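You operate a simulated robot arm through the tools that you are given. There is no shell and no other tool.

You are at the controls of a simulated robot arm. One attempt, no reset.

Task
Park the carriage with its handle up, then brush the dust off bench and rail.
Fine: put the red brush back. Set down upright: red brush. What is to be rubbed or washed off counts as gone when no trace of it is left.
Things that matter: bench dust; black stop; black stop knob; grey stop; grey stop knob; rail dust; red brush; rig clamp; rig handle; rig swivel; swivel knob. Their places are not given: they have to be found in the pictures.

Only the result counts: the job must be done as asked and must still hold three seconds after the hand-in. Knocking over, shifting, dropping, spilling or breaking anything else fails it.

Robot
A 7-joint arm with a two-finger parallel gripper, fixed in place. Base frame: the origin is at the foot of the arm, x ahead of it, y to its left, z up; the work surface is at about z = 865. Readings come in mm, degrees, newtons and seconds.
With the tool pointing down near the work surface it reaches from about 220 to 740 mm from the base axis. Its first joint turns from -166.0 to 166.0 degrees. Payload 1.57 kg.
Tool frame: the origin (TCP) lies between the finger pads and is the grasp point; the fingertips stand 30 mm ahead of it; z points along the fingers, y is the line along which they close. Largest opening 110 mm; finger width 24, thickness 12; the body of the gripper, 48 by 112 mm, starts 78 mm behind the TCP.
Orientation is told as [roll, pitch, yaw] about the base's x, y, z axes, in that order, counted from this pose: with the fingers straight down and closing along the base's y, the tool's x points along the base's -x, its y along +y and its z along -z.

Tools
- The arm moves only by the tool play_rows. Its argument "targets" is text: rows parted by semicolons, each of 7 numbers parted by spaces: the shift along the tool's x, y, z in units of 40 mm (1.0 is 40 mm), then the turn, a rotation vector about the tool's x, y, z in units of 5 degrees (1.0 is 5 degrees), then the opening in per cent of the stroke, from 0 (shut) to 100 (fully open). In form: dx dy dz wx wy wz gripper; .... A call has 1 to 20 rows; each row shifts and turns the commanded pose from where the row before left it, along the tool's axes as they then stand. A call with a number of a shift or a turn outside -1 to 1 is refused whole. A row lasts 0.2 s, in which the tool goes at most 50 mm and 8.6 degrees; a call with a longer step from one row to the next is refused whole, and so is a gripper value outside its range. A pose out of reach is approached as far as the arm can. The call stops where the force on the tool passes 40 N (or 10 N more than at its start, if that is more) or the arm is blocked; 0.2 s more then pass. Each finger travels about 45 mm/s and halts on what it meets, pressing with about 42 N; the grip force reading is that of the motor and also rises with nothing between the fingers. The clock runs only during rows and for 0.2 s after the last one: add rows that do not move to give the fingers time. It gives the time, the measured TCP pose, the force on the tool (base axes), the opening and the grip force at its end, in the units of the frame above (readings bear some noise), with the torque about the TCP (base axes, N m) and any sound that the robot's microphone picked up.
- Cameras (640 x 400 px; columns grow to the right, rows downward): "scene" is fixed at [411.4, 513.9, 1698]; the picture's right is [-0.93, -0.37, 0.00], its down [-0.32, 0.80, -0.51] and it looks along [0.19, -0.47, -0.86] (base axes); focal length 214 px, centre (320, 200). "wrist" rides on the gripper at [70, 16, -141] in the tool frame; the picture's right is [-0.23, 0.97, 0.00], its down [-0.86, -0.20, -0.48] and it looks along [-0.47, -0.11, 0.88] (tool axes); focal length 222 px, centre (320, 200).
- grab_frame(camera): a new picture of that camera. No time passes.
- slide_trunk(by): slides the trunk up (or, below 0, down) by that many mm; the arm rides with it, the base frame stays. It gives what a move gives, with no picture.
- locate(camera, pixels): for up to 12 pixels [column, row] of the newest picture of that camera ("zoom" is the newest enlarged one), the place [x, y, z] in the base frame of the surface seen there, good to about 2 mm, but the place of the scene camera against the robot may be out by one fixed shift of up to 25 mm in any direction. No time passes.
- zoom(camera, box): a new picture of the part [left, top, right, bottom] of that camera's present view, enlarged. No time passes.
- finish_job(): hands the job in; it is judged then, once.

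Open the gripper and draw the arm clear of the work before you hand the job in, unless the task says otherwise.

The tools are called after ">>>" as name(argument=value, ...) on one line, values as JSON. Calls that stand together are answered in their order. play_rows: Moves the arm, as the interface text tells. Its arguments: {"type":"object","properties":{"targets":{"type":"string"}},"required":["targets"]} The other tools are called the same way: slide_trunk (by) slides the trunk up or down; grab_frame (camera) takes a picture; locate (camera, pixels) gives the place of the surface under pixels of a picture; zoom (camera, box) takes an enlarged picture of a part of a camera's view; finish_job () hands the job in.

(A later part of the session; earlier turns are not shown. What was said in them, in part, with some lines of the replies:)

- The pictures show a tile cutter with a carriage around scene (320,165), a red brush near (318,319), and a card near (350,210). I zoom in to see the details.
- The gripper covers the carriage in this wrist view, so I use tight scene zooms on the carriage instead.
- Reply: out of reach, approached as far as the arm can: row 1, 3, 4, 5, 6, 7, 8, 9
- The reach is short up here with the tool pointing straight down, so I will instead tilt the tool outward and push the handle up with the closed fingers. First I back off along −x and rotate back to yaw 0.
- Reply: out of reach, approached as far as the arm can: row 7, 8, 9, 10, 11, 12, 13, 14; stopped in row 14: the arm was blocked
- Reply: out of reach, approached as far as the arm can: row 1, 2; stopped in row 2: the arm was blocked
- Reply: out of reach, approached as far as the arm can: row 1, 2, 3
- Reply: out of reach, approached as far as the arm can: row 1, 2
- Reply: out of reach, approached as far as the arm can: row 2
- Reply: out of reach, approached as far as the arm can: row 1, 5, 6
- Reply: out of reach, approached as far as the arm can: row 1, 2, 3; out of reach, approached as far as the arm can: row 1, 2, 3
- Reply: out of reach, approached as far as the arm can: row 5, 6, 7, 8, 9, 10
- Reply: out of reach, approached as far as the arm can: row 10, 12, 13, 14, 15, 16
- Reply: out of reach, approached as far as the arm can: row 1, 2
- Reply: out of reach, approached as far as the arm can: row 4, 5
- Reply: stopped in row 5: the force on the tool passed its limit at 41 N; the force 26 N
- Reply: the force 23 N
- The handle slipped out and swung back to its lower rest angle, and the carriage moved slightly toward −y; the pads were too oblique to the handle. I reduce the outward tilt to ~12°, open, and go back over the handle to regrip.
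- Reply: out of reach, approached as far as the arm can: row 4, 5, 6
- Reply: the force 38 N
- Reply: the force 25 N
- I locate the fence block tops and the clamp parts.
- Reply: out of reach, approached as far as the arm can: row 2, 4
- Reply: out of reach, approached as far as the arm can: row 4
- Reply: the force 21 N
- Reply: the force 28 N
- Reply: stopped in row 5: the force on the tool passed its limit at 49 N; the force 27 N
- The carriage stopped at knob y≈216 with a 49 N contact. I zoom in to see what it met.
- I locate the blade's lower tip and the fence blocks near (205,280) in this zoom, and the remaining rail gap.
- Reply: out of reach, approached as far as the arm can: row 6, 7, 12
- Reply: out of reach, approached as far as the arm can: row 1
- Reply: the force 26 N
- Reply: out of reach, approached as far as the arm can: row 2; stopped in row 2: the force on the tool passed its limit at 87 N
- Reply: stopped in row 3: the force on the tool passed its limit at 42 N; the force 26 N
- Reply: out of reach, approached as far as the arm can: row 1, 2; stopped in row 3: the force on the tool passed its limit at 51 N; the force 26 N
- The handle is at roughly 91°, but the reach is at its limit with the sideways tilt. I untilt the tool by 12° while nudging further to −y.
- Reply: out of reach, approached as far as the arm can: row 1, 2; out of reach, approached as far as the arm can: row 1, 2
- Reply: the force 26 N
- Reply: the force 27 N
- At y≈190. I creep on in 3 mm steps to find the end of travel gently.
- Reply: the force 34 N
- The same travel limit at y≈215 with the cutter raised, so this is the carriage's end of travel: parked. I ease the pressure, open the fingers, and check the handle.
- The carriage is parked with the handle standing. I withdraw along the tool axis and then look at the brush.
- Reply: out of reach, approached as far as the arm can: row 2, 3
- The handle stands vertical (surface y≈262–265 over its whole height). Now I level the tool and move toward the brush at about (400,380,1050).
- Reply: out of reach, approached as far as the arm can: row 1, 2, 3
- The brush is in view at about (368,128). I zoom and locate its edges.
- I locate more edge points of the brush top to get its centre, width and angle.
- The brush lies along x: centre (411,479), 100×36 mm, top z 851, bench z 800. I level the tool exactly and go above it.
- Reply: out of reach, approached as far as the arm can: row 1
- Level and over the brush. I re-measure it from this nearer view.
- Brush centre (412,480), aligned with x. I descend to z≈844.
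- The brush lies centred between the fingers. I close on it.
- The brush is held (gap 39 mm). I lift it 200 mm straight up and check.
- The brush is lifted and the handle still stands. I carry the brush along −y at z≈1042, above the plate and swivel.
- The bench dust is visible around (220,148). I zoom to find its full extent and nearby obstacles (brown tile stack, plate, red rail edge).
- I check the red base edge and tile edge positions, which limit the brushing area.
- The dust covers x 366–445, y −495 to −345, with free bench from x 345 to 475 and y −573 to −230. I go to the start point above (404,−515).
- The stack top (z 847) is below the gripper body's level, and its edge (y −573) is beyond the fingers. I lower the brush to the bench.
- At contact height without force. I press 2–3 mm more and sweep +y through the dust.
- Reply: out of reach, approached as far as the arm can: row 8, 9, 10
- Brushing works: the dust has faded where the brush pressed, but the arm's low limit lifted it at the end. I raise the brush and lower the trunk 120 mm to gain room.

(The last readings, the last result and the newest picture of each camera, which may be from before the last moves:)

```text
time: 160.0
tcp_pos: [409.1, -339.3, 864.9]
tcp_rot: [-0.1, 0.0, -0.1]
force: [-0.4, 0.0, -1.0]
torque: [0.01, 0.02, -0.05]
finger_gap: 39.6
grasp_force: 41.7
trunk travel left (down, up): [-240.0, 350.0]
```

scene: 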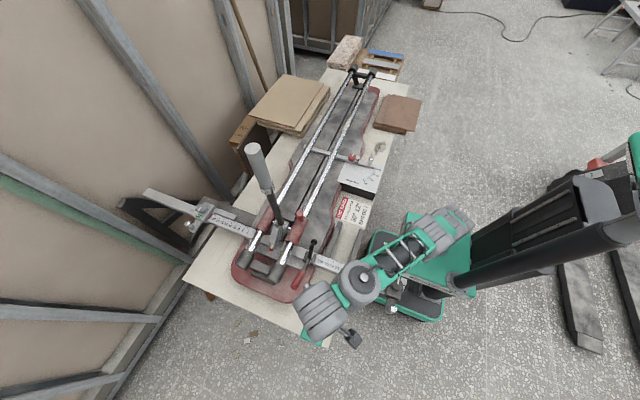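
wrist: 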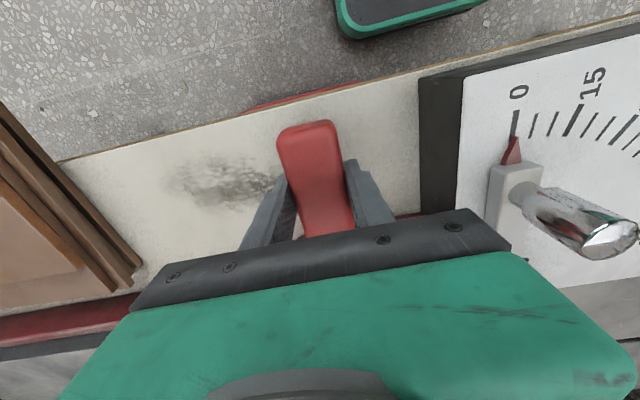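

I lower to 842 and sweep −y, then back +y.

>>> play_rows(targets="0.12 0.1 0.3 0 0 0 0;0 0 0.28 0 0 0 0;0 -0.3 0 0 0 0 0;0 -0.5 0 0 0 0 0;0 -0.5 0 0 0 0 0;0 -0.5 0 0 0 0 0;0 -0.5 0 0 0 0 0;0 -0.5 0 0 0 0 0;0 -0.5 0 0 0 0 0;0 -0.5 0 0 0 0 0;0 -0.5 0 0 0 0 0;0 -0.4 0 0 0 0 0;0 0 0 0 0 0 0")

>>> play_rows(targets="0 0 0.05 0 0 0 0;0 0.4 0 0 0 0 0;0 0.5 0 0 0 0 0;0 0.5 0 0 0 0 0;0 0.5 0 0 0 0 0;0 0.5 0 0 0 0 0;0 0.5 0 0 0 0 0;0 0.5 0 0 0 0 0;0 0.5 0 0 0 0 0;0 0.5 0 0 0 0 0;0 0.3 0 0 0 0 0;0 0 0 0 0 0 0")

>>> grab_frame(camera="wrist")

```text
time: 162.8
tcp_pos: [404.7, -524.5, 842.3]
tcp_rot: [-0.1, -0.1, -0.1]
force: [0.1, 4.3, 18.0]
torque: [0.12, -0.25, 0.15]
finger_gap: 39.6
grasp_force: 41.4
trunk travel left (down, up): [-240.0, 350.0]
```

```text
time: 165.4
tcp_pos: [403.6, -336.0, 841.8]
tcp_rot: [-0.1, -0.2, 0.1]
force: [1.7, -6.7, 22.1]
torque: [-0.06, -0.83, -0.17]
finger_gap: 39.2
grasp_force: 42.2
trunk travel left (down, up): [-240.0, 350.0]
```

```text
taken
```

wrist: 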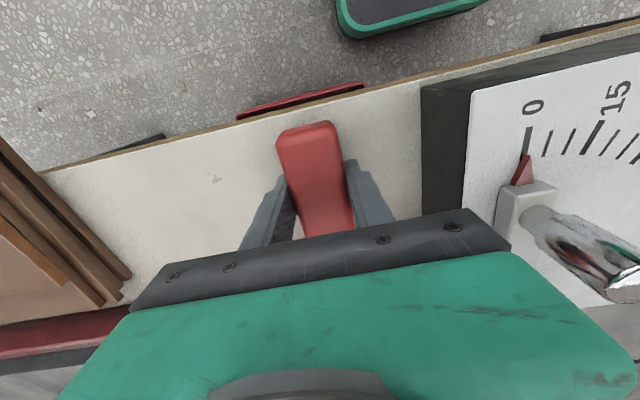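

Contact force is now ~20 N and the dust is almost gone. I make two more passes, shifted in x.

>>> play_rows(targets="-0.2 0 0 0 0 0 0;0 -0.4 0 0 0 0 0;0 -0.5 0 0 0 0 0;0 -0.5 0 0 0 0 0;0 -0.5 0 0 0 0 0;0 -0.5 0 0 0 0 0;0 -0.5 0 0 0 0 0;0 -0.5 0 0 0 0 0;0 -0.5 0 0 0 0 0;0 -0.5 0 0 0 0 0;0 -0.3 0 0 0 0 0;0 0 0 0 0 0 0")

>>> play_rows(targets="0.45 0 0 0 0 0 0;0 0.4 0 0 0 0 0;0 0.5 0 0 0 0 0;0 0.5 0 0 0 0 0;0 0.5 0 0 0 0 0;0 0.5 0 0 0 0 0;0 0.5 0 0 0 0 0;0 0.5 0 0 0 0 0;0 0.5 0 0 0 0 0;0 0.5 0 0 0 0 0;0 0.5 0 0 0 0 0;0 0.2 0 0 0 0 0;0 0 0 0 0 0 0")

>>> play_rows(targets="0 0 -0.8 0 0 0 0;0 0 -0.9 0 0 0 0;0 0 -0.9 0 0 0 0;0 0 -0.9 0 0 0 0;0 0 -0.9 0 0 0 0;0 0 0 0 0 0 0")

>>> zoom(camera="wrist", box=[100, 60, 440, 260])

>>> zoom(camera="scene", box=[340, 110, 420, 180])

```text
time: 168.0
tcp_pos: [413.1, -523.1, 841.2]
tcp_rot: [-0.3, 0.0, 0.0]
force: [0.7, 4.2, 19.3]
torque: [0.2, 0.18, -0.01]
finger_gap: 39.4
grasp_force: 41.9
trunk travel left (down, up): [-240.0, 350.0]
```

```text
time: 170.8
tcp_pos: [390.1, -319.7, 840.8]
tcp_rot: [-0.2, -0.3, -0.1]
force: [1.0, -9.7, 31.2]
torque: [-0.08, 0.19, 0.01]
finger_gap: 39.5
grasp_force: 42.1
trunk travel left (down, up): [-240.0, 350.0]
```

```text
time: 172.2
tcp_pos: [390.5, -321.5, 1015.1]
tcp_rot: [-0.2, 0.0, 0.0]
force: [0.1, 0.8, -0.6]
torque: [0.03, 0.01, -0.02]
finger_gap: 39.4
grasp_force: 42.1
trunk travel left (down, up): [-240.0, 350.0]
```

```text
1.88 times, centred on (270, 160) of wrist
```

zoom: 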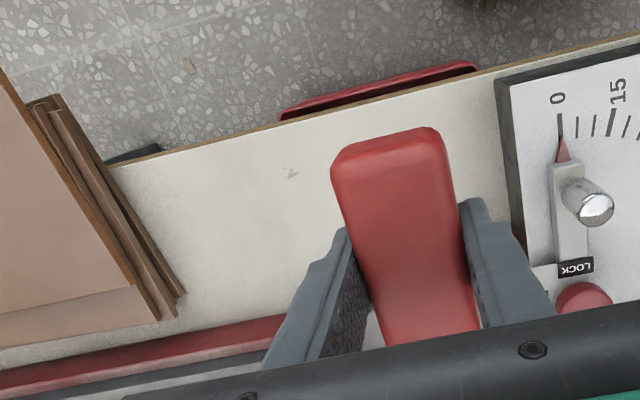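

```text
5.71 times, centred on (380, 145) of scene
```

zoom: 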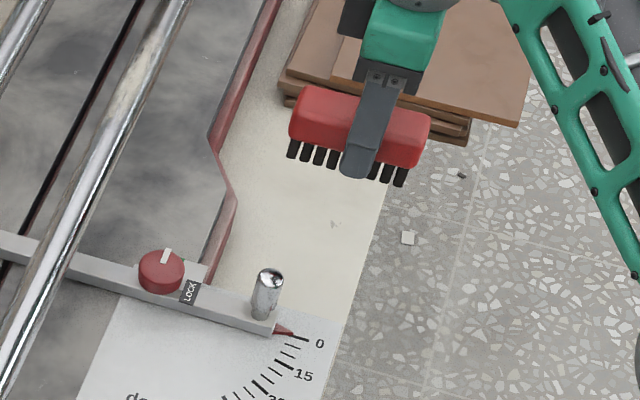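

The dust is gone apart from a tiny fleck at zoom (290,175). A similar fleck exists elsewhere on the bench, but I locate it and brush over it again to be sure.

>>> locate(camera="wrist", pixels=[[255, 152], [280, 158]])

>>> zoom(camera="wrist", box=[220, 120, 300, 190])

```text
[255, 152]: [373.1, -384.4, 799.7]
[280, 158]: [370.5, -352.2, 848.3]
```

```text
5.71 times, centred on (260, 155) of wrist
```

zoom: 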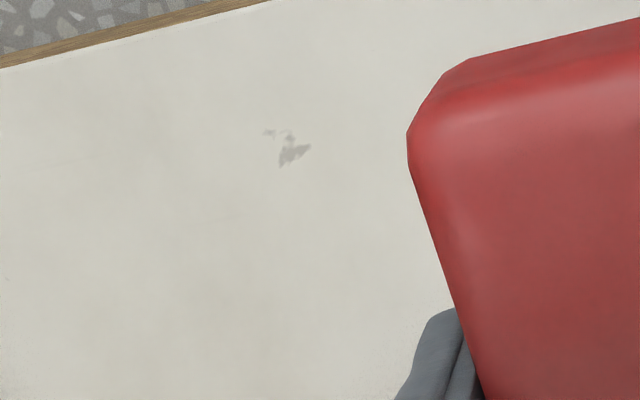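

It is at (373,−384). I do a few short strokes over it with different x offsets and see if it changes.

>>> play_rows(targets="0.2 -0.8 0.8 0 0 0 0;0 -0.8 0.9 0 0 0 0;0 -0.8 0.9 0 0 0 0;0 0 0.9 0 0 0 0;0 0 0.6 0 0 0 0;0 0 0.24 0 0 0 0;0 0 0.05 0 0 0 0;0 0.5 0 0 0 0 0;0 0.5 0 0 0 0 0;0 0.5 0 0 0 0 0;0 0.5 0 0 0 0 0;-0.2 0 0 0 0 0 0;-0.2 -0.5 0 0 0 0 0;0 -0.5 0 0 0 0 0;0 -0.5 0 0 0 0 0;0 -0.5 0 0 0 0 0;0 -0.3 0 0 0 0 0;0 0 0 0 0 0 0")

>>> play_rows(targets="0.3 0.5 0 0 0 0 0;0.2 0.5 0 0 0 0 0;0 0.5 0 0 0 0 0;0 0.5 0 0 0 0 0;0 0.5 0 0 0 0 0;0 0.3 0 0 0 0 0;0 0 -0.8 0 0 0 0;0 0 -0.9 0 0 0 0;0 0 -0.9 0 0 0 0;0 0.2 -0.9 0 0 0 0;0 0.2 -0.9 0 0 0 0;0 0 0 0 0 0 0")

>>> grab_frame(camera="wrist")

>>> zoom(camera="wrist", box=[140, 80, 300, 200])

```text
time: 176.0
tcp_pos: [401.1, -427.8, 841.1]
tcp_rot: [-0.3, -0.1, 0.0]
force: [1.8, 1.1, 5.8]
torque: [0.14, -0.38, 0.03]
finger_gap: 39.2
grasp_force: 41.9
trunk travel left (down, up): [-240.0, 350.0]
```

```text
time: 178.6
tcp_pos: [379.6, -301.7, 1015.5]
tcp_rot: [-0.1, -0.2, 0.0]
force: [-0.5, 0.0, -0.2]
torque: [-0.02, -0.01, 0.01]
finger_gap: 39.4
grasp_force: 41.5
trunk travel left (down, up): [-240.0, 350.0]
```

```text
taken
```

wrist: 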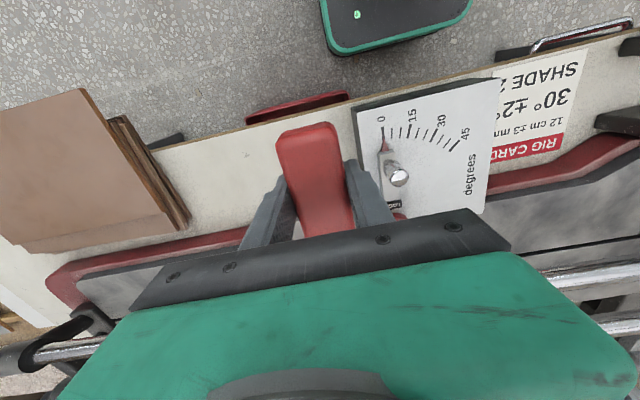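

```text
3.33 times, centred on (220, 140) of wrist
```

zoom: 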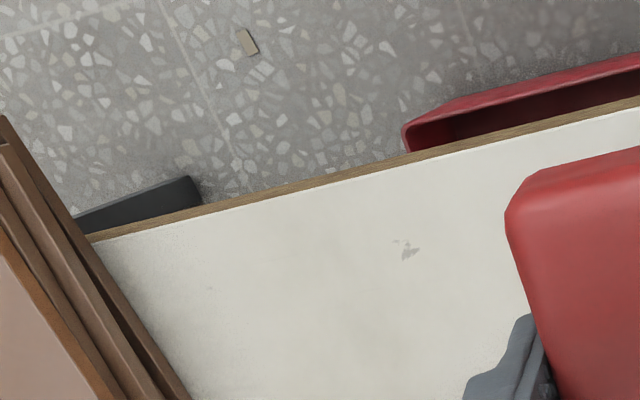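

The fleck is unchanged, so it is part of the bench's texture (the same mark exists near the brush's place). Now the rail: I zoom the scene on the near rail's dusty part.

>>> zoom(camera="scene", box=[320, 80, 400, 170])

>>> zoom(camera="scene", box=[335, 100, 365, 135])

```text
4.44 times, centred on (360, 125) of scene
```

zoom: 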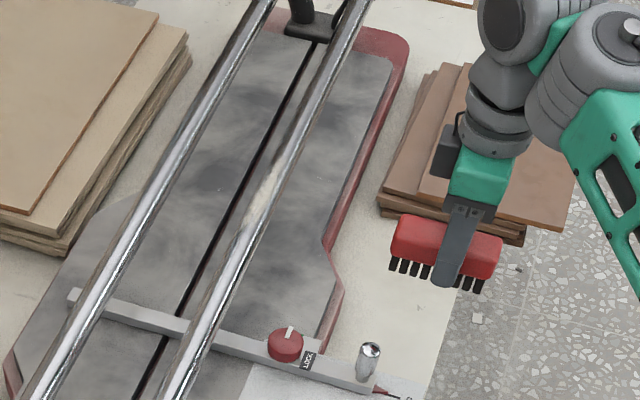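

```text
11.43 times, centred on (350, 118) of scene
```

zoom: 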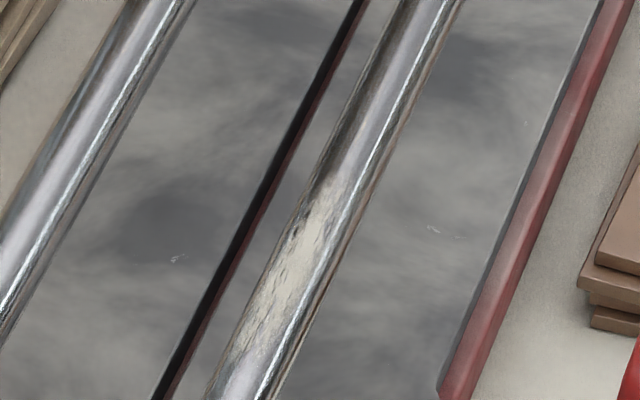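

The rail dust is a beige patch from zoom (335,180) to (235,360). I locate its ends.

>>> locate(camera="zoom", pixels=[[335, 185], [320, 220], [295, 265], [270, 310], [245, 350], [230, 380], [350, 150], [290, 240], [320, 270]])

```text
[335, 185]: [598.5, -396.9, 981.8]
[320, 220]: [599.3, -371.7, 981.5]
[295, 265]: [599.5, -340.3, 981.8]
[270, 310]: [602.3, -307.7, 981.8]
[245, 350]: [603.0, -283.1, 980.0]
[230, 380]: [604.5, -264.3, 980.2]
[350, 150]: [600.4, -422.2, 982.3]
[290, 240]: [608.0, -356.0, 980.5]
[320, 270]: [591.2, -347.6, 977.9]
```

Rail top at x≈588, z≈974; dust from y≈−410 to −297. I raise the trunk 255 mm for a suitable arm posture, then bring the brush over the rail with its far half across it.

>>> slide_trunk(by=255)

>>> play_rows(targets="-0.5 -0.36 0.6 0 0 0 0;-0.5 -0.36 0.6 0 0 0 0;-0.5 -0.36 0.6 0 0 0 0;-0.5 -0.36 0.6 0 0 0 0;-0.5 -0.36 0.6 0 0 0 0;-0.5 -0.36 0.6 0 0 0 0;-0.5 -0.36 0.6 0 0 0 0;-0.5 -0.36 0.3 0 0 0 0;-0.25 -0.1 0 0 0 0 0;0 0 0 0 0 0 0")

>>> grab_frame(camera="wrist")

```text
time: 181.2
tcp_pos: [378.4, -301.6, 1269.6]
tcp_rot: [-0.1, -0.1, -0.2]
force: [-0.3, -0.2, -1.0]
torque: [-0.01, 0.05, -0.02]
finger_gap: 39.2
grasp_force: 42.5
trunk travel left (down, up): [-495.0, 95.0]
```

```text
time: 183.4
tcp_pos: [549.5, -419.3, 1090.4]
tcp_rot: [-0.1, 0.0, 0.1]
force: [-0.2, 0.3, -0.7]
torque: [0.01, 0.02, 0.0]
finger_gap: 39.2
grasp_force: 42.1
trunk travel left (down, up): [-495.0, 95.0]
```

```text
taken
```

wrist: 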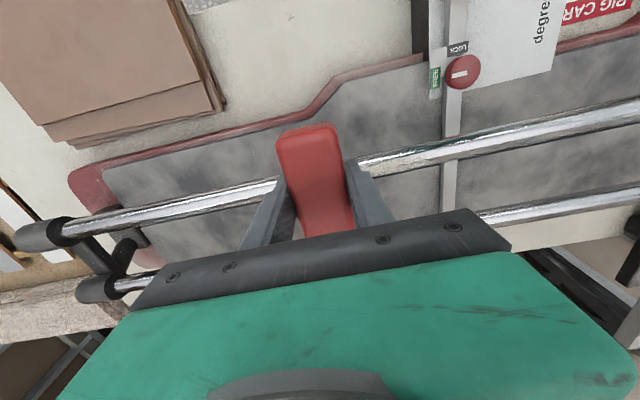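

I confirm the rail's position from this wrist view before lowering.

>>> locate(camera="wrist", pixels=[[385, 163], [385, 158], [420, 154], [480, 142], [240, 194], [200, 202], [385, 168]])

>>> zoom(camera="wrist", box=[160, 110, 480, 240])

```text
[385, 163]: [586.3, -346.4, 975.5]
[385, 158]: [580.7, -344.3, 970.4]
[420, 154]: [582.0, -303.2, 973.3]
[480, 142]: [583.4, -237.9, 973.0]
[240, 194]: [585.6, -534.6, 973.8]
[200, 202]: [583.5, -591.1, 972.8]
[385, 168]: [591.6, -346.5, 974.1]
```

```text
2.00 times, centred on (320, 175) of wrist
```

zoom: 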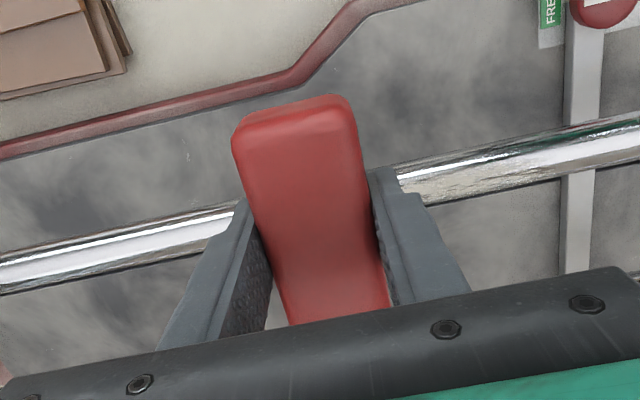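

Rail axis x≈587, top z≈975.5, so contact is at TCP z≈1020. I move to y≈−445, lower gently, and sweep +y.

>>> play_rows(targets="0 -0.65 0.8 0 0 0 0;0 0 0.8 0 0 0 0;0 0 0.1 0 0 0 0;0 0 0.1 0 0 0 0;0 0 0 0 0 0 0")

```text
time: 184.6
tcp_pos: [545.0, -435.5, 1024.2]
tcp_rot: [-0.1, 0.1, 0.0]
force: [0.6, -0.1, -0.5]
torque: [-0.04, 0.01, 0.02]
finger_gap: 39.1
grasp_force: 42.4
out of reach, approached as far as the arm can: row 1
trunk travel left (down, up): [-495.0, 95.0]
```

Now pressing about 3 mm and sweeping +y along the rail.

>>> play_rows(targets="0 0 0.1 0 0 0 0;0 0 0.07 0 0 0 0;-0.05 0.3 0 0 0 0 0;-0.05 0.5 0 0 0 0 0;-0.05 0.5 0 0 0 0 0;0 0.5 0 0 0 0 0;0 0.5 0 0 0 0 0;0 0.5 0 0 0 0 0;0 0.5 0 0 0 0 0;0 0.5 0 0 0 0 0;0 0.5 0 0 0 0 0;0 0 0 0 0 0 0")

>>> grab_frame(camera="wrist")

>>> zoom(camera="scene", box=[335, 95, 365, 145])

```text
time: 187.2
tcp_pos: [552.8, -261.9, 1017.1]
tcp_rot: [-0.2, 0.0, 0.0]
force: [-0.3, 0.6, -0.8]
torque: [-0.04, 0.01, -0.04]
finger_gap: 39.2
grasp_force: 41.9
trunk travel left (down, up): [-495.0, 95.0]
```

```text
taken
```

wrist: 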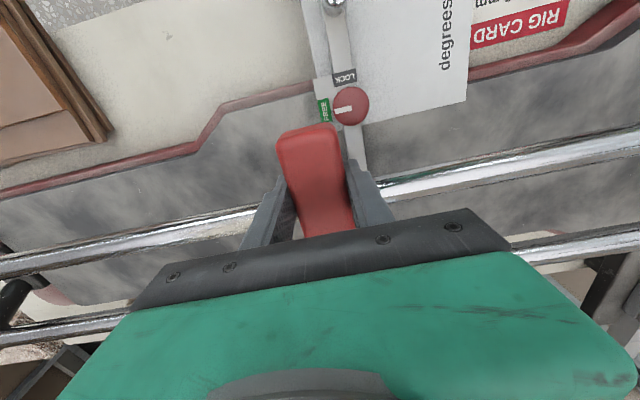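

```text
8.00 times, centred on (350, 120) of scene
```

zoom: 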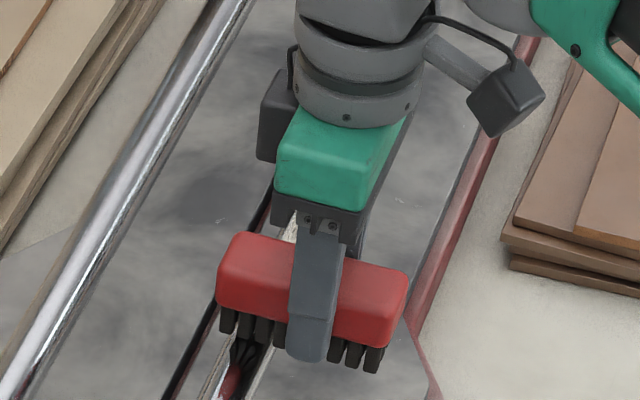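

No contact force yet. I check the rail left of the brush in the wrist view.

>>> zoom(camera="wrist", box=[60, 180, 300, 280])

>>> locate(camera="wrist", pixels=[[220, 222], [220, 230], [220, 226], [140, 245], [420, 183], [420, 178], [420, 188]])

```text
2.67 times, centred on (180, 230) of wrist
```

zoom: 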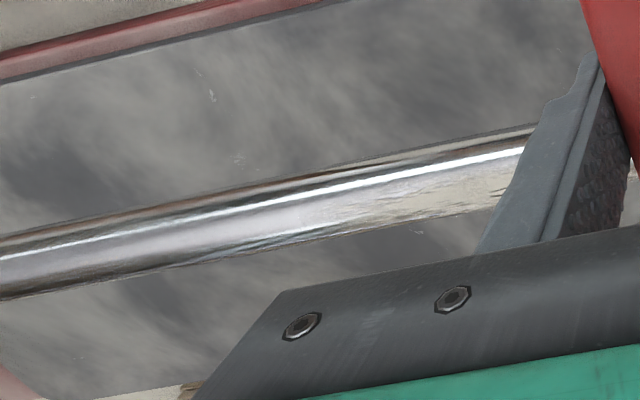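

```text
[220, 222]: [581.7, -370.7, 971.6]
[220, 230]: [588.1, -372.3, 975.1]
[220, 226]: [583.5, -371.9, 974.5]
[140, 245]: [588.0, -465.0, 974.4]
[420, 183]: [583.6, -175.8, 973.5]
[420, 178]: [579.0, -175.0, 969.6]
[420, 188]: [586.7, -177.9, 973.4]
```

The dust sits on the rail's top and its +x flank. I lower in small steps to find contact.

>>> play_rows(targets="0 0 0.05 0 0 0 0;0 0 0.05 0 0 0 0;0 0 0 0 0 0 0")

>>> play_rows(targets="0 0 0.05 0 0 0 0;0 0 0.05 0 0 0 0;0 0 0 0 0 0 0")

```text
time: 188.0
tcp_pos: [550.9, -261.9, 1015.5]
tcp_rot: [-0.2, -0.3, 0.0]
force: [1.1, 1.6, 14.7]
torque: [0.17, -0.66, 0.06]
finger_gap: 39.4
grasp_force: 42.3
trunk travel left (down, up): [-495.0, 95.0]
```

```text
time: 188.8
tcp_pos: [548.8, -263.3, 1009.5]
tcp_rot: [-0.2, -0.1, 0.0]
force: [-0.7, 1.2, 23.7]
torque: [0.06, -0.96, 0.01]
finger_gap: 39.2
grasp_force: 42.4
trunk travel left (down, up): [-495.0, 95.0]
```

Contact at about z 1016; the off-centre load twists the brush in the grip. I raise it again a few mm and check the brush's seating.

>>> play_rows(targets="0 0 -0.5 0 0 0 0;0 0 -0.5 0 0 0 0;0 0 0 0 0 0 0")

>>> zoom(camera="wrist", box=[220, 90, 420, 250])

>>> zoom(camera="scene", box=[320, 110, 380, 170])

```text
time: 189.6
tcp_pos: [548.9, -262.1, 1046.5]
tcp_rot: [0.0, 0.1, 0.0]
force: [0.0, -0.4, -1.0]
torque: [-0.02, 0.01, 0.02]
finger_gap: 39.3
grasp_force: 42.1
trunk travel left (down, up): [-495.0, 95.0]
```

```text
2.50 times, centred on (320, 170) of wrist
```

zoom: 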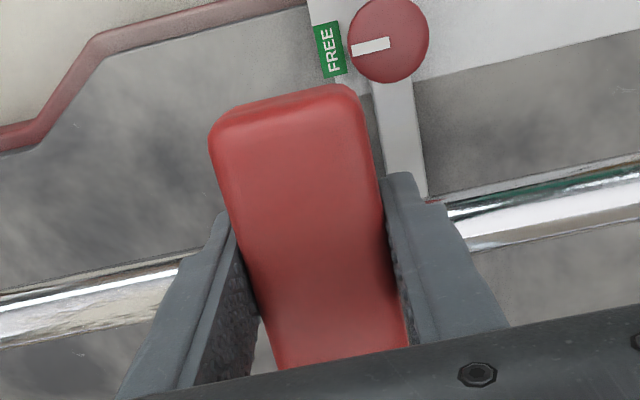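

```text
6.67 times, centred on (350, 140) of scene
```

zoom: 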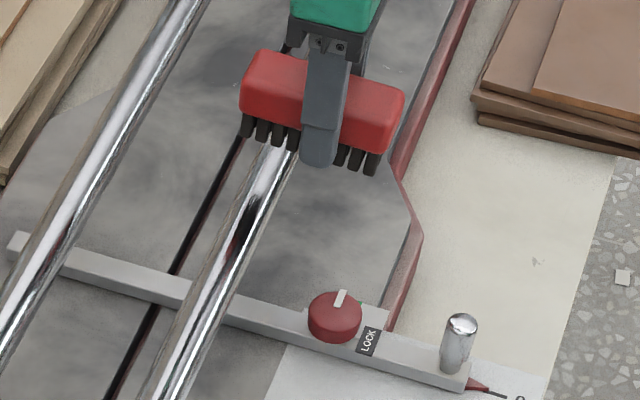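

I check the brush's level by locating points along its top, and which bristles stand over the rail.

>>> zoom(camera="wrist", box=[220, 90, 420, 250])

>>> locate(camera="zoom", pixels=[[290, 120], [300, 170], [310, 220], [320, 270], [330, 320], [230, 150], [350, 130], [120, 305], [120, 325], [60, 330]])

```text
2.50 times, centred on (320, 170) of wrist
```

zoom: 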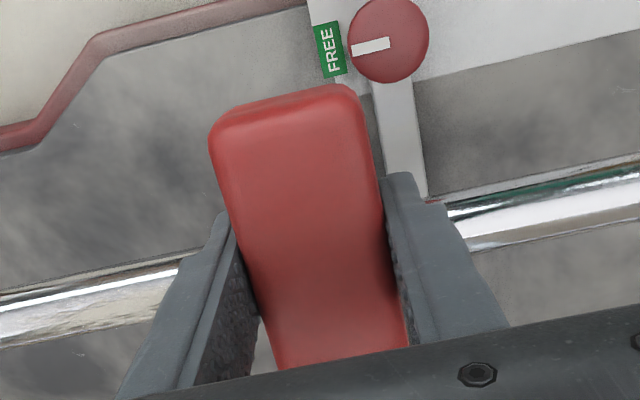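

```text
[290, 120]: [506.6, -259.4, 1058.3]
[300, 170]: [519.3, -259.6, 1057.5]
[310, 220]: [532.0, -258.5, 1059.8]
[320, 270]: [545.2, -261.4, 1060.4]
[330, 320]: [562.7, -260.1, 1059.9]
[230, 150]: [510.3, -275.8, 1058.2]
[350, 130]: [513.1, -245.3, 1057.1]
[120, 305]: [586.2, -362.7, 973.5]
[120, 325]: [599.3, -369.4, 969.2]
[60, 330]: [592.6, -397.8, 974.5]
```

The brush was pushed up about 7 mm in the grip and is tilted only ~2°. I centre it better over the rail (TCP x≈572) to keep the load small, lower to light contact, and sweep −y.

>>> play_rows(targets="-0.58 0 0.4 0 0 0 0;0 0 0.3 0 0 0 0;0 0 0.1 0 0 0 0;0 0 0 0 0 0 0")

```text
time: 190.6
tcp_pos: [572.2, -263.0, 1015.5]
tcp_rot: [-0.1, 0.0, 0.0]
force: [-0.7, 0.8, -0.5]
torque: [-0.02, 0.01, 0.01]
finger_gap: 39.5
grasp_force: 42.2
trunk travel left (down, up): [-495.0, 95.0]
```

>>> play_rows(targets="0 0 0.06 0 0 0 0;0 0 0.05 0 0 0 0;0 0 0 0 0 0 0")

```text
time: 191.4
tcp_pos: [573.8, -263.8, 1011.4]
tcp_rot: [-0.1, 0.1, -0.1]
force: [0.2, 0.8, -0.6]
torque: [-0.02, 0.02, 0.0]
finger_gap: 39.2
grasp_force: 41.9
trunk travel left (down, up): [-495.0, 95.0]
```

No contact yet; I lower a little further.

>>> play_rows(targets="0 0 0.04 0 0 0 0;0 0 0.03 0 0 0 0;0 0 0 0 0 0 0")

```text
time: 192.2
tcp_pos: [572.6, -262.6, 1011.9]
tcp_rot: [-0.2, -0.2, 0.0]
force: [-1.1, -0.1, 9.8]
torque: [0.06, -0.14, 0.0]
finger_gap: 39.5
grasp_force: 41.8
trunk travel left (down, up): [-495.0, 95.0]
```

Light contact of ~10 N. I sweep −y along the dust.

>>> play_rows(targets="0 -0.2 0 0 0 0 0;0 -0.4 0 0 0 0 0;0 -0.4 0 0 0 0 0;0 -0.4 0 0 0 0 0;0 -0.4 0 0 0 0 0;0 -0.4 0 0 0 0 0;0 -0.4 0 0 0 0 0;0 -0.4 0 0 0 0 0;0 -0.4 0 0 0 0 0;0 -0.4 0 0 0 0 0;0 -0.4 0 0 0 0 0;0 0 0 0 0 0 0")

>>> zoom(camera="wrist", box=[300, 90, 540, 240])

>>> zoom(camera="scene", box=[320, 80, 380, 150])

```text
time: 194.8
tcp_pos: [572.4, -429.1, 1012.5]
tcp_rot: [-0.3, -0.2, 0.0]
force: [2.4, 0.8, 14.2]
torque: [0.05, -0.34, 0.01]
finger_gap: 39.4
grasp_force: 42.0
trunk travel left (down, up): [-495.0, 95.0]
```

```text
2.67 times, centred on (420, 165) of wrist
```

zoom: 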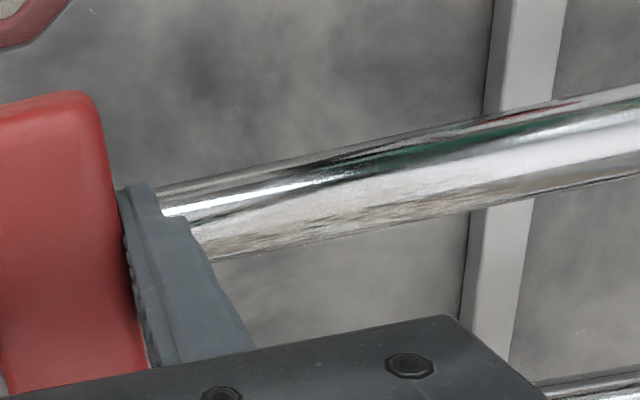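

```text
5.71 times, centred on (350, 115) of scene
```

zoom: 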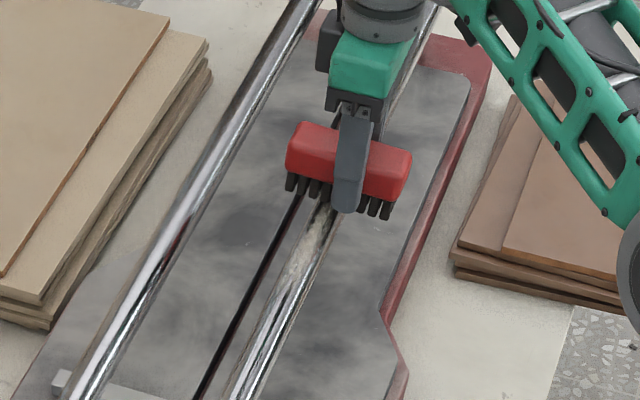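

A beige trace remains toward the +x flank. I sweep back +y twice more and inspect.

>>> play_rows(targets="0 0.2 0 0 0 0 0;0 0.5 0 0 0 0 0;0 0.5 0 0 0 0 0;0 0.5 0 0 0 0 0;0 0.5 0 0 0 0 0;0 0.5 0 0 0 0 0;0 0.5 0 0 0 0 0;0 0.5 0 0 0 0 0;0 0.4 0 0 0 0 0;0 -0.4 0 0 0 0 0;0 -0.5 0 0 0 0 0;0 -0.5 0 0 0 0 0;0 -0.5 0 0 0 0 0;0 -0.5 0 0 0 0 0;0 -0.5 0 0 0 0 0;0 -0.5 0 0 0 0 0;0 -0.5 0 0 0 0 0;0 -0.2 0 0 0 0 0;0 0 0 0 0 0 0")

>>> play_rows(targets="0 0.3 0 0 0 0 0;0 0.5 0 0 0 0 0;0 0.5 0 0 0 0 0;0 0.5 0 0 0 0 0;0 0.5 0 0 0 0 0;0 0.5 0 0 0 0 0;0 0.5 0 0 0 0 0;0 0.5 0 0 0 0 0;0 0.3 0 0 0 0 0;0 0 -0.5 0 0 0 0;0 0.5 -0.5 0 0 0 0;0 0.9 0 0 0 0 0;0 0.9 0 0 0 0 0;0 0 0 0 0 0 0")

>>> zoom(camera="scene", box=[335, 100, 365, 135])

>>> grab_frame(camera="wrist")

```text
time: 198.8
tcp_pos: [571.6, -430.6, 1011.7]
tcp_rot: [-0.1, 0.0, 0.1]
force: [0.6, 0.8, 4.3]
torque: [0.02, -0.13, 0.04]
finger_gap: 39.1
grasp_force: 41.9
trunk travel left (down, up): [-495.0, 95.0]
```

```text
time: 201.8
tcp_pos: [572.8, -173.8, 1053.0]
tcp_rot: [-0.1, 0.1, 0.0]
force: [0.4, 0.3, -0.6]
torque: [-0.02, -0.01, 0.01]
finger_gap: 39.3
grasp_force: 41.9
trunk travel left (down, up): [-495.0, 95.0]
```

```text
11.43 times, centred on (350, 118) of scene
```

zoom: 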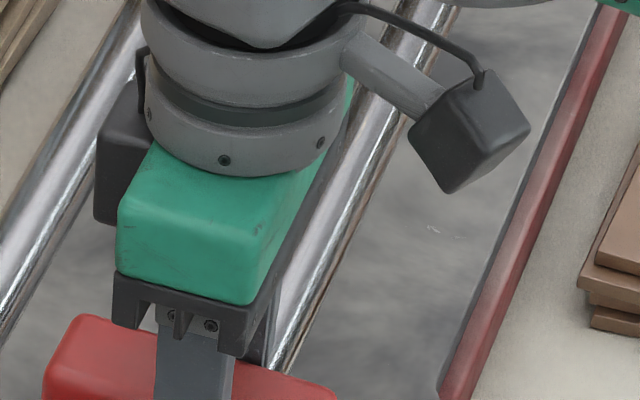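

```text
taken
```

wrist: 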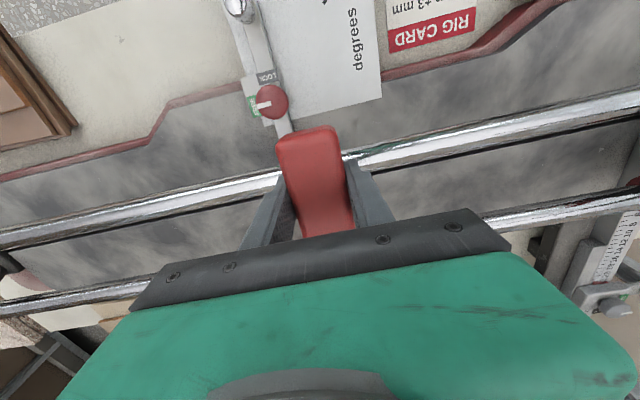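

I zoom on the rail left of the brush in the wrist view.

>>> zoom(camera="wrist", box=[60, 150, 290, 260])

>>> locate(camera="wrist", pixels=[[270, 187], [230, 195], [180, 207], [140, 215], [100, 224]])

```text
2.78 times, centred on (175, 205) of wrist
```

zoom: 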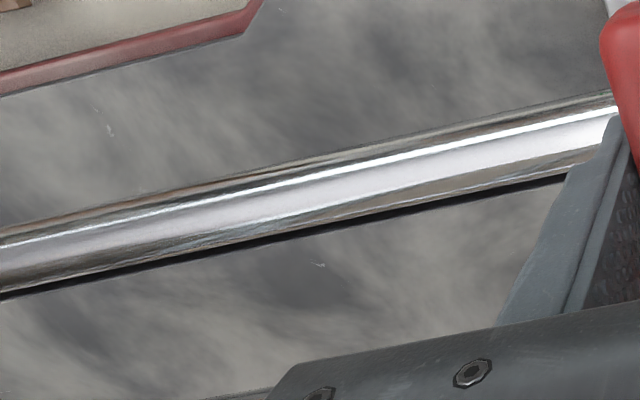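

```text
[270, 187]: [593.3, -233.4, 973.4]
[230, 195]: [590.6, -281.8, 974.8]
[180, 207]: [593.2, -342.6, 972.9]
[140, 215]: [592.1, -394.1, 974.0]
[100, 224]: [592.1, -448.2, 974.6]
```

The rail now looks clean in this view. I move the arm aside to get a clear scene view of the whole patch.

>>> play_rows(targets="0.8 0 -0.5 0 0 0 0;0.9 0.2 0 0 0 0 0;0.9 0.3 0 0 0 0 0;0.9 0.3 0 0 0 0 0;0.9 0.3 0 0 0 0 0;0 0 0 0 0 0 0")

>>> zoom(camera="scene", box=[335, 100, 365, 135])

>>> zoom(camera="scene", box=[315, 80, 415, 180])

```text
time: 203.2
tcp_pos: [396.9, -132.4, 1069.9]
tcp_rot: [-0.1, -0.1, 0.0]
force: [-0.3, -0.4, -1.2]
torque: [-0.03, -0.04, -0.03]
finger_gap: 39.2
grasp_force: 41.8
trunk travel left (down, up): [-495.0, 95.0]
```

```text
11.43 times, centred on (350, 118) of scene
```

zoom: 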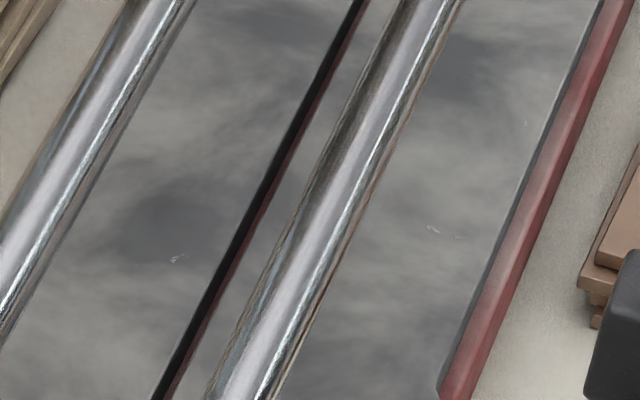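

```text
4.00 times, centred on (365, 130) of scene
```

zoom: 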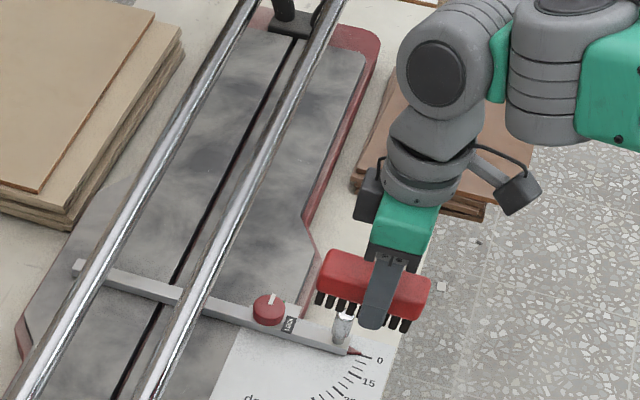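

Both rail and bench are clean. Now I return the brush: raise 144 mm, then lower the trunk 145 mm to the posture used for picking it up.

>>> play_rows(targets="0 0 -0.9 0 0 0 0;0 0 -0.9 0 0 0 0;0 0 -0.9 0 0 0 0;0 0 -0.9 0 0 0 0;0 0 0 0 0 0 0")

>>> slide_trunk(by=-145)

>>> play_rows(targets="0 0.5 0 0 0 0 0;0 1 0 0 0 0 0;0 1 0 0 0 0 0;0 1 0 0 0 0 0;0 1 0 0 0 0 0;0 1 0 0 0 0 0;0 1 0 0 0 0 0;0 1 0 0 0 0 0;0 1 0 0 0 0 0;0 1 0 0 0 0 0;0 1 0 0 0 0 0;0 1 0 0 0 0 0;0 1 0 0 0 0 0;0 1 0 0 0 0 0;0 1 0 0 0 0 0;0 0.8 0 0 0 0 0;0 0 0 0 0 0 0")

>>> grab_frame(camera="wrist")

```text
time: 204.4
tcp_pos: [398.5, -132.2, 1213.4]
tcp_rot: [-0.1, -0.1, 0.0]
force: [-0.4, 0.9, -0.4]
torque: [0.01, 0.03, 0.0]
finger_gap: 39.0
grasp_force: 41.9
trunk travel left (down, up): [-495.0, 95.0]
```

```text
time: 206.1
tcp_pos: [397.2, -132.5, 1068.0]
tcp_rot: [-0.1, -0.1, 0.0]
force: [0.4, -0.4, -0.4]
torque: [0.0, 0.02, 0.0]
finger_gap: 39.5
grasp_force: 42.3
trunk travel left (down, up): [-350.0, 240.0]
```

```text
time: 209.7
tcp_pos: [399.3, 468.9, 1068.9]
tcp_rot: [-0.2, 0.1, -0.1]
force: [0.7, -0.7, -1.2]
torque: [-0.01, 0.02, -0.02]
finger_gap: 39.4
grasp_force: 42.0
out of reach, approached as far as the arm can: row 16
trunk travel left (down, up): [-350.0, 240.0]
```

```text
taken
```

wrist: 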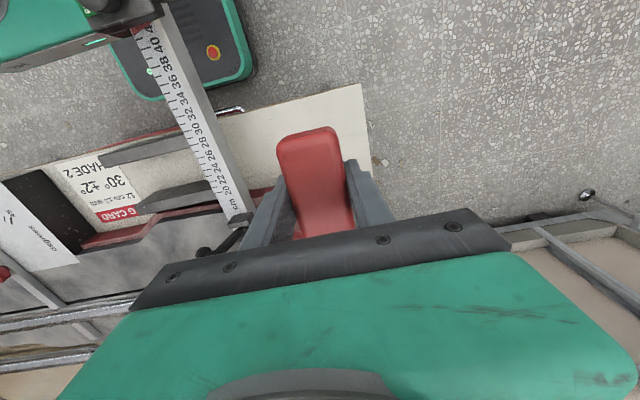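

I check the brush's x offset in the grip and then lower it over its original place.

>>> locate(camera="wrist", pixels=[[308, 132], [312, 145], [320, 180], [328, 220], [285, 150], [342, 150]])

>>> play_rows(targets="-0.12 0.13 0.8 0 0 0 0;-0.12 0.13 0.9 0 0 0 0;0 0 0.9 0 0 0 0;0 0 0.9 0 0 0 0;0 0 0.9 0 0 0 0;0 0 0 0 0 0 0")

```text
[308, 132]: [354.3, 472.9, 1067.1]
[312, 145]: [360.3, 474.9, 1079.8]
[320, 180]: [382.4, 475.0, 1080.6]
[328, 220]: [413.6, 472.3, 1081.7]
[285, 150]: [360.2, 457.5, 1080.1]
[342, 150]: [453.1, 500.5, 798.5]
```

```text
time: 211.1
tcp_pos: [409.2, 480.6, 892.1]
tcp_rot: [-0.1, -0.1, 0.0]
force: [0.2, 0.5, -0.7]
torque: [0.0, 0.03, 0.02]
finger_gap: 39.3
grasp_force: 42.1
trunk travel left (down, up): [-350.0, 240.0]
```

Brush top is 12 mm above the TCP, so contact is expected near z≈839. I lower slowly.

>>> play_rows(targets="0 0 0.7 0 0 0 0;0 0 0.4 0 0 0 0;0 0 0.1 0 0 0 0;0 0 0.05 0 0 0 0;0 0 0 0 0 0 0")

```text
time: 212.3
tcp_pos: [407.7, 479.8, 839.4]
tcp_rot: [0.0, -0.1, 0.1]
force: [-0.4, -0.5, -1.0]
torque: [0.0, 0.0, 0.0]
finger_gap: 39.1
grasp_force: 41.5
trunk travel left (down, up): [-350.0, 240.0]
```

>>> play_rows(targets="-0.03 0 0.04 0 0 0 0;0 0 0.03 0 0 0 0;0 0 0 0 0 0 0")

```text
time: 213.1
tcp_pos: [408.1, 479.0, 838.3]
tcp_rot: [-0.1, -0.1, -0.1]
force: [-0.5, -0.9, -1.3]
torque: [0.04, 0.04, -0.03]
finger_gap: 39.4
grasp_force: 42.4
trunk travel left (down, up): [-350.0, 240.0]
```

No contact yet; two more small steps down.

>>> play_rows(targets="0 0 0.04 0 0 0 0;0 0 0.03 0 0 0 0;0 0 0 0 0 0 0")

```text
time: 213.9
tcp_pos: [408.4, 479.4, 838.1]
tcp_rot: [0.1, -0.3, -0.1]
force: [2.1, -2.0, 19.1]
torque: [-0.14, 0.67, 0.08]
finger_gap: 39.6
grasp_force: 42.3
trunk travel left (down, up): [-350.0, 240.0]
```

Contact. I relax the pressure slightly and open the gripper slowly.

>>> play_rows(targets="0 0 -0.04 0 0 0 0;0 0 0 0 0 0 30;0 0 0 0 0 0 38;0 0 0 0 0 0 45;0 0 0 0 0 0 60;0 0 0 0 0 0 80;0 0 0 0 0 0 80;0 0 0 0 0 0 80")

>>> grab_frame(camera="wrist")

```text
time: 215.7
tcp_pos: [407.7, 479.1, 837.2]
tcp_rot: [-0.1, -0.1, -0.1]
force: [-0.5, 0.7, -0.2]
torque: [0.02, 0.02, 0.0]
finger_gap: 88.2
grasp_force: 0.1
trunk travel left (down, up): [-350.0, 240.0]
```

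```text
taken
```

wrist: 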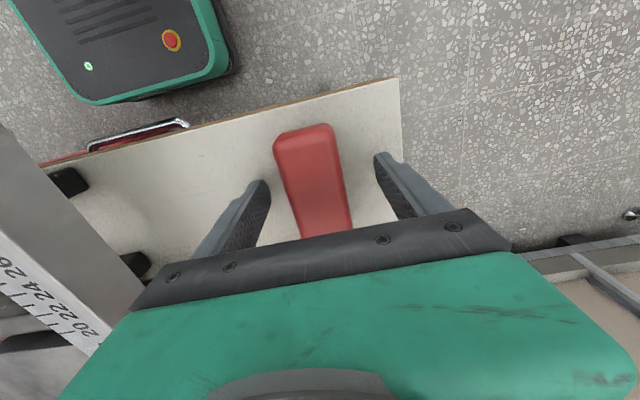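

The brush stands on the bench between the open fingers. I rise straight up and check its position.

>>> play_rows(targets="0 0 -0.4 0 0 0 85;0 0 -0.8 0 0 0 85;0 0 -0.9 0 0 0 85;0 0 -0.9 0 0 0 85;0 0 -0.5 0 0 0 85;0 0 0 0 0 0 85")

>>> grab_frame(camera="wrist")

>>> locate(camera="wrist", pixels=[[295, 115], [304, 150], [313, 183], [322, 105], [331, 145], [338, 178], [308, 104], [316, 145]])

```text
time: 217.1
tcp_pos: [408.3, 478.7, 978.5]
tcp_rot: [-0.1, 0.0, 0.0]
force: [0.0, 0.4, 0.1]
torque: [0.01, 0.0, 0.01]
finger_gap: 93.7
grasp_force: 0.0
trunk travel left (down, up): [-350.0, 240.0]
```

```text
taken
```

wrist: 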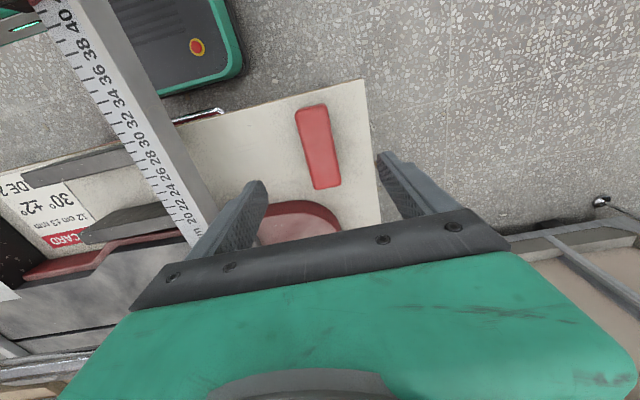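

```text
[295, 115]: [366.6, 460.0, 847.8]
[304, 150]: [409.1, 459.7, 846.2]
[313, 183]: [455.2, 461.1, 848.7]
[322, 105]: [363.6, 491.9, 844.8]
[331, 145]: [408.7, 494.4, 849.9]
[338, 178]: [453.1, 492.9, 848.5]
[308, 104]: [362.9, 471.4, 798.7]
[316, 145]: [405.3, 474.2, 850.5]
```

The brush stands flat at its place (top z≈849, centre ≈(410,478)). I retreat the arm up and back, then inspect everything.

>>> play_rows(targets="0 0 -1 0 0 0 85;0 0 -1 0 0 0 85;0 -0.3 -0.9 0 0 0 85;0.1 -0.9 0 0 0 0 85;0.15 -0.9 0 0 0 0 85;0.15 -0.9 0 0 0 0 85;0.15 -0.9 0 0 0 0 85;0.15 -0.9 0 0 0 0 85;0.15 -0.9 0 0 0 0 85;0.15 -0.9 0 0 0 0 85;0.15 -0.9 0 0 0 0 85;0.15 -0.9 0 0 0 0 85;0.15 -0.9 0 0 0 0 85;0.15 -0.9 0 0 0 0 85;0.15 -0.9 0 0 0 0 85;0.15 -0.9 0 0 0 0 85;0 0 0 0 0 0 85")

>>> grab_frame(camera="scene")

>>> zoom(camera="scene", box=[190, 120, 350, 340])

>>> zoom(camera="scene", box=[320, 80, 420, 180])

>>> zoom(camera="scene", box=[300, 240, 420, 340])

```text
time: 220.7
tcp_pos: [324.5, -13.5, 1082.0]
tcp_rot: [-0.1, 0.1, 0.0]
force: [0.2, -0.1, -1.0]
torque: [-0.01, 0.0, 0.01]
finger_gap: 93.4
grasp_force: 0.0
out of reach, approached as far as the arm can: row 3
trunk travel left (down, up): [-350.0, 240.0]
```

```text
taken
```

scene: 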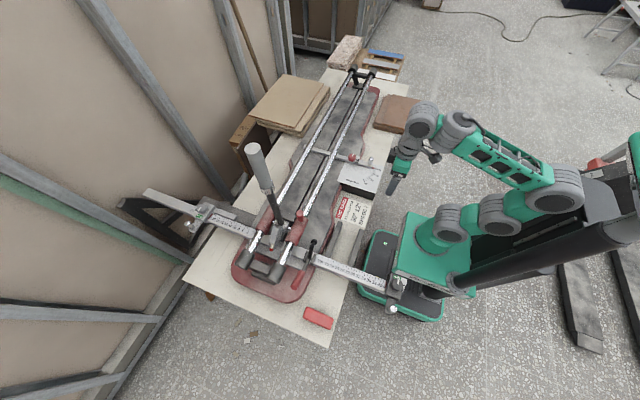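

```text
1.82 times, centred on (270, 230) of scene
```

zoom: 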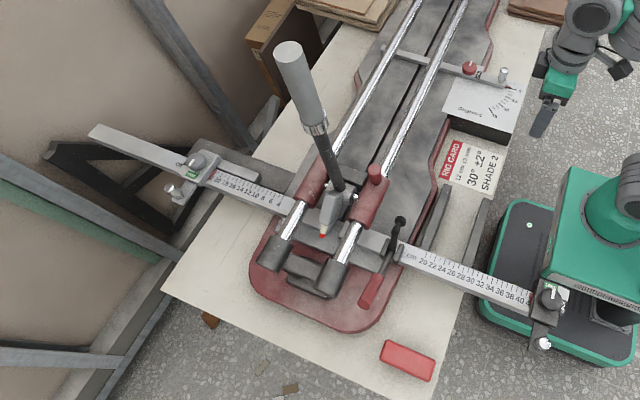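

```text
4.00 times, centred on (370, 130) of scene
```

zoom: 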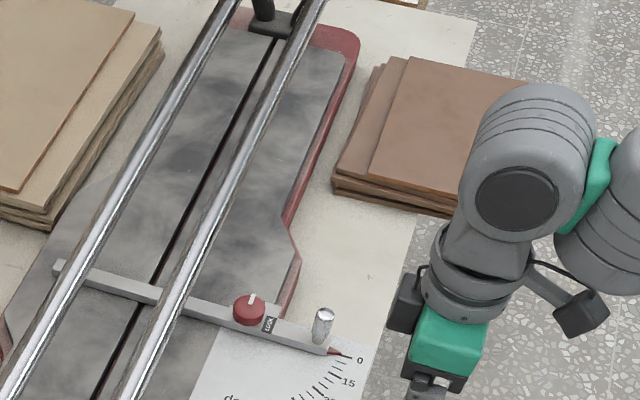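

```text
4.00 times, centred on (360, 290) of scene
```

zoom: 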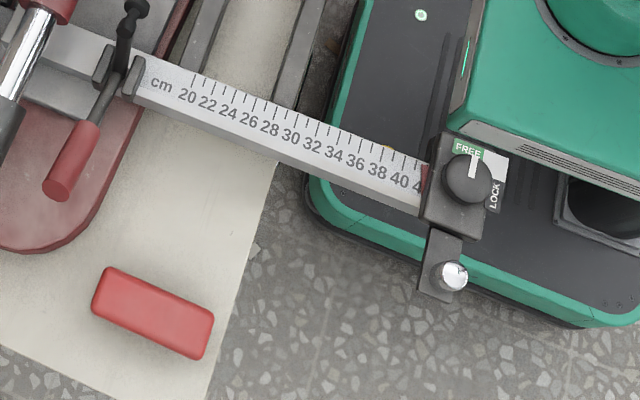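

Everything looks right: brush in place, stops and swivel unchanged, handle up. For certainty about the rail's +x flank I take one more wrist look at it from above.

>>> slide_trunk(by=145)

>>> play_rows(targets="-0.75 -0.56 0.3 0 0 0 60;-0.75 -0.56 0.3 0 0 0 50;-0.75 -0.56 0.3 0 0 0 50;-0.75 -0.56 0.3 0 0 0 50;-0.75 -0.56 0.3 0 0 0 50;-0.75 -0.56 0.3 0 0 0 50;-0.75 -0.56 0.3 0 0 0 50;-0.75 -0.56 0.3 0 0 0 50;-0.4 -0.3 0 0 0 0 50;0 0 0 0 0 0 50")

>>> grab_frame(camera="wrist")

>>> zoom(camera="wrist", box=[80, 110, 320, 240])

```text
time: 222.4
tcp_pos: [324.6, -11.7, 1229.2]
tcp_rot: [-0.1, -0.1, 0.0]
force: [0.2, 0.2, 0.1]
torque: [-0.02, -0.06, 0.01]
finger_gap: 93.4
grasp_force: 0.1
trunk travel left (down, up): [-495.0, 95.0]
```

```text
time: 224.6
tcp_pos: [580.2, -204.3, 1133.5]
tcp_rot: [-0.1, 0.0, 0.0]
force: [0.6, -0.1, 0.2]
torque: [0.04, -0.02, 0.0]
finger_gap: 55.0
grasp_force: 0.1
trunk travel left (down, up): [-495.0, 95.0]
```

```text
taken
```

wrist: 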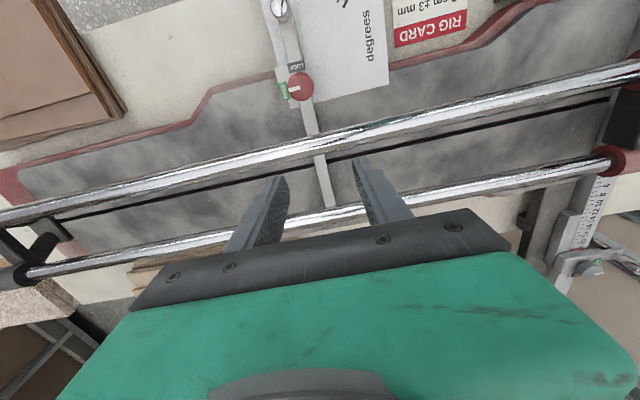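

```text
2.67 times, centred on (200, 175) of wrist
```

zoom: 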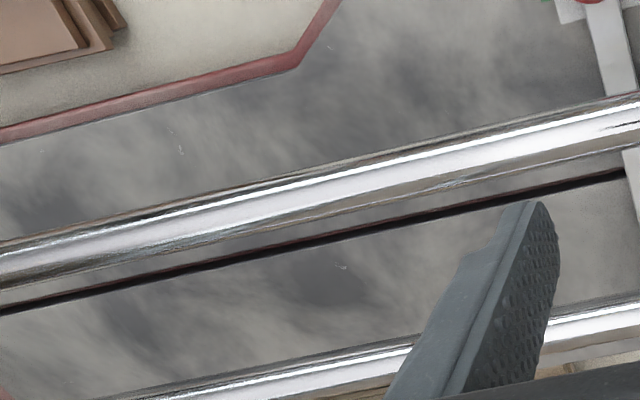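

The rail and bench are clean. I retract the arm to a clear position with the gripper open and take a last look.

>>> play_rows(targets="0 0 -0.9 0 0 0 80;0.75 0.5 -0.3 0 0 0 80;0.75 0.56 -0.3 0 0 0 80;0.75 0.56 -0.3 0 0 0 80;0.75 0.56 0 0 0 0 80;0.75 0.56 0 0 0 0 80;0.75 0.56 0 0 0 0 80;0.75 0.56 0 0 0 0 80;0 0 0 0 0 0 80")

>>> grab_frame(camera="scene")

>>> zoom(camera="scene", box=[190, 120, 350, 340])

>>> zoom(camera="scene", box=[100, 170, 260, 270])

```text
time: 226.6
tcp_pos: [371.9, -47.1, 1204.1]
tcp_rot: [-0.2, 0.0, 0.0]
force: [0.1, -0.2, 0.7]
torque: [0.01, -0.03, 0.0]
finger_gap: 88.2
grasp_force: 0.0
trunk travel left (down, up): [-495.0, 95.0]
```

```text
taken
```

scene: 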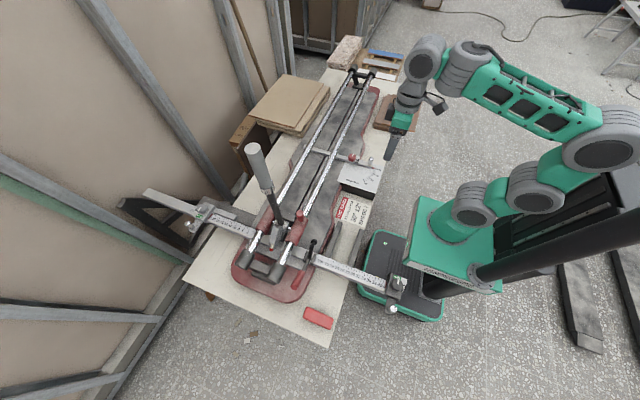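

```text
1.82 times, centred on (270, 230) of scene
```

zoom: 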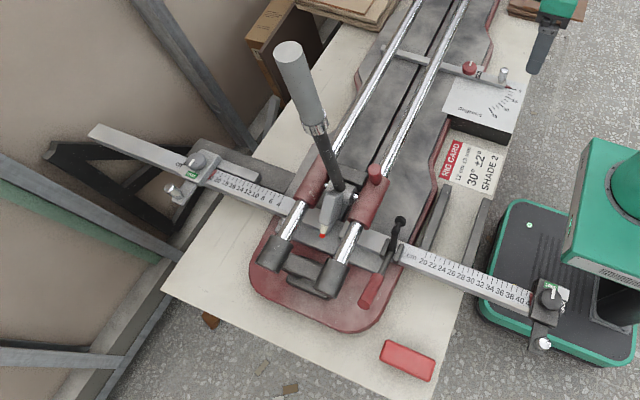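

```text
4.00 times, centred on (180, 220) of scene
```

zoom: 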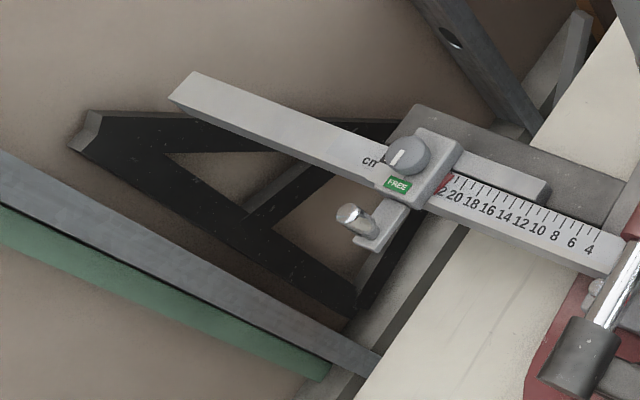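

The carriage is at its +y end of travel with the handle standing up, and bench and rail show no dust. The brush stands upright where it was, the stops and swivel are unchanged, and the arm is clear with the gripper open. I hand the job in.

>>> finish_job()

```text
The job is handed in.
```

I parked the carriage with its handle up, brushed the dust off the bench and the rail, and handed the job in. The last pictures showed all of this holding; I don't know the verdict.

- **Carriage:** It sits at the +y (fence) end, at the end of its travel. The task did not say which end counts as parked. I chose this one because the arm cannot reach the other.
- **Handle:** It stands vertical on its own. My first two lifts only got it to about 70°, and it swung back down each time. On the third I took it past vertical, and it has stayed up since.
- **Dust:** No dust shows on the bench or the rail. One tiny fleck remains on the bench at about (373, −384). It did not change after repeated strokes, and there is a similar mark near the brush's place, so I took it as part of the bench surface.
- **Brush:** It is back upright within about 2 mm of where it started. Pressing on the rail pushed it up about 7 mm in the grip, but it was set down flat.
- **Everything else:** The two stops, their knobs, the swivel and the clamp look the same as at the start. The arm is clear of the work with the gripper open.
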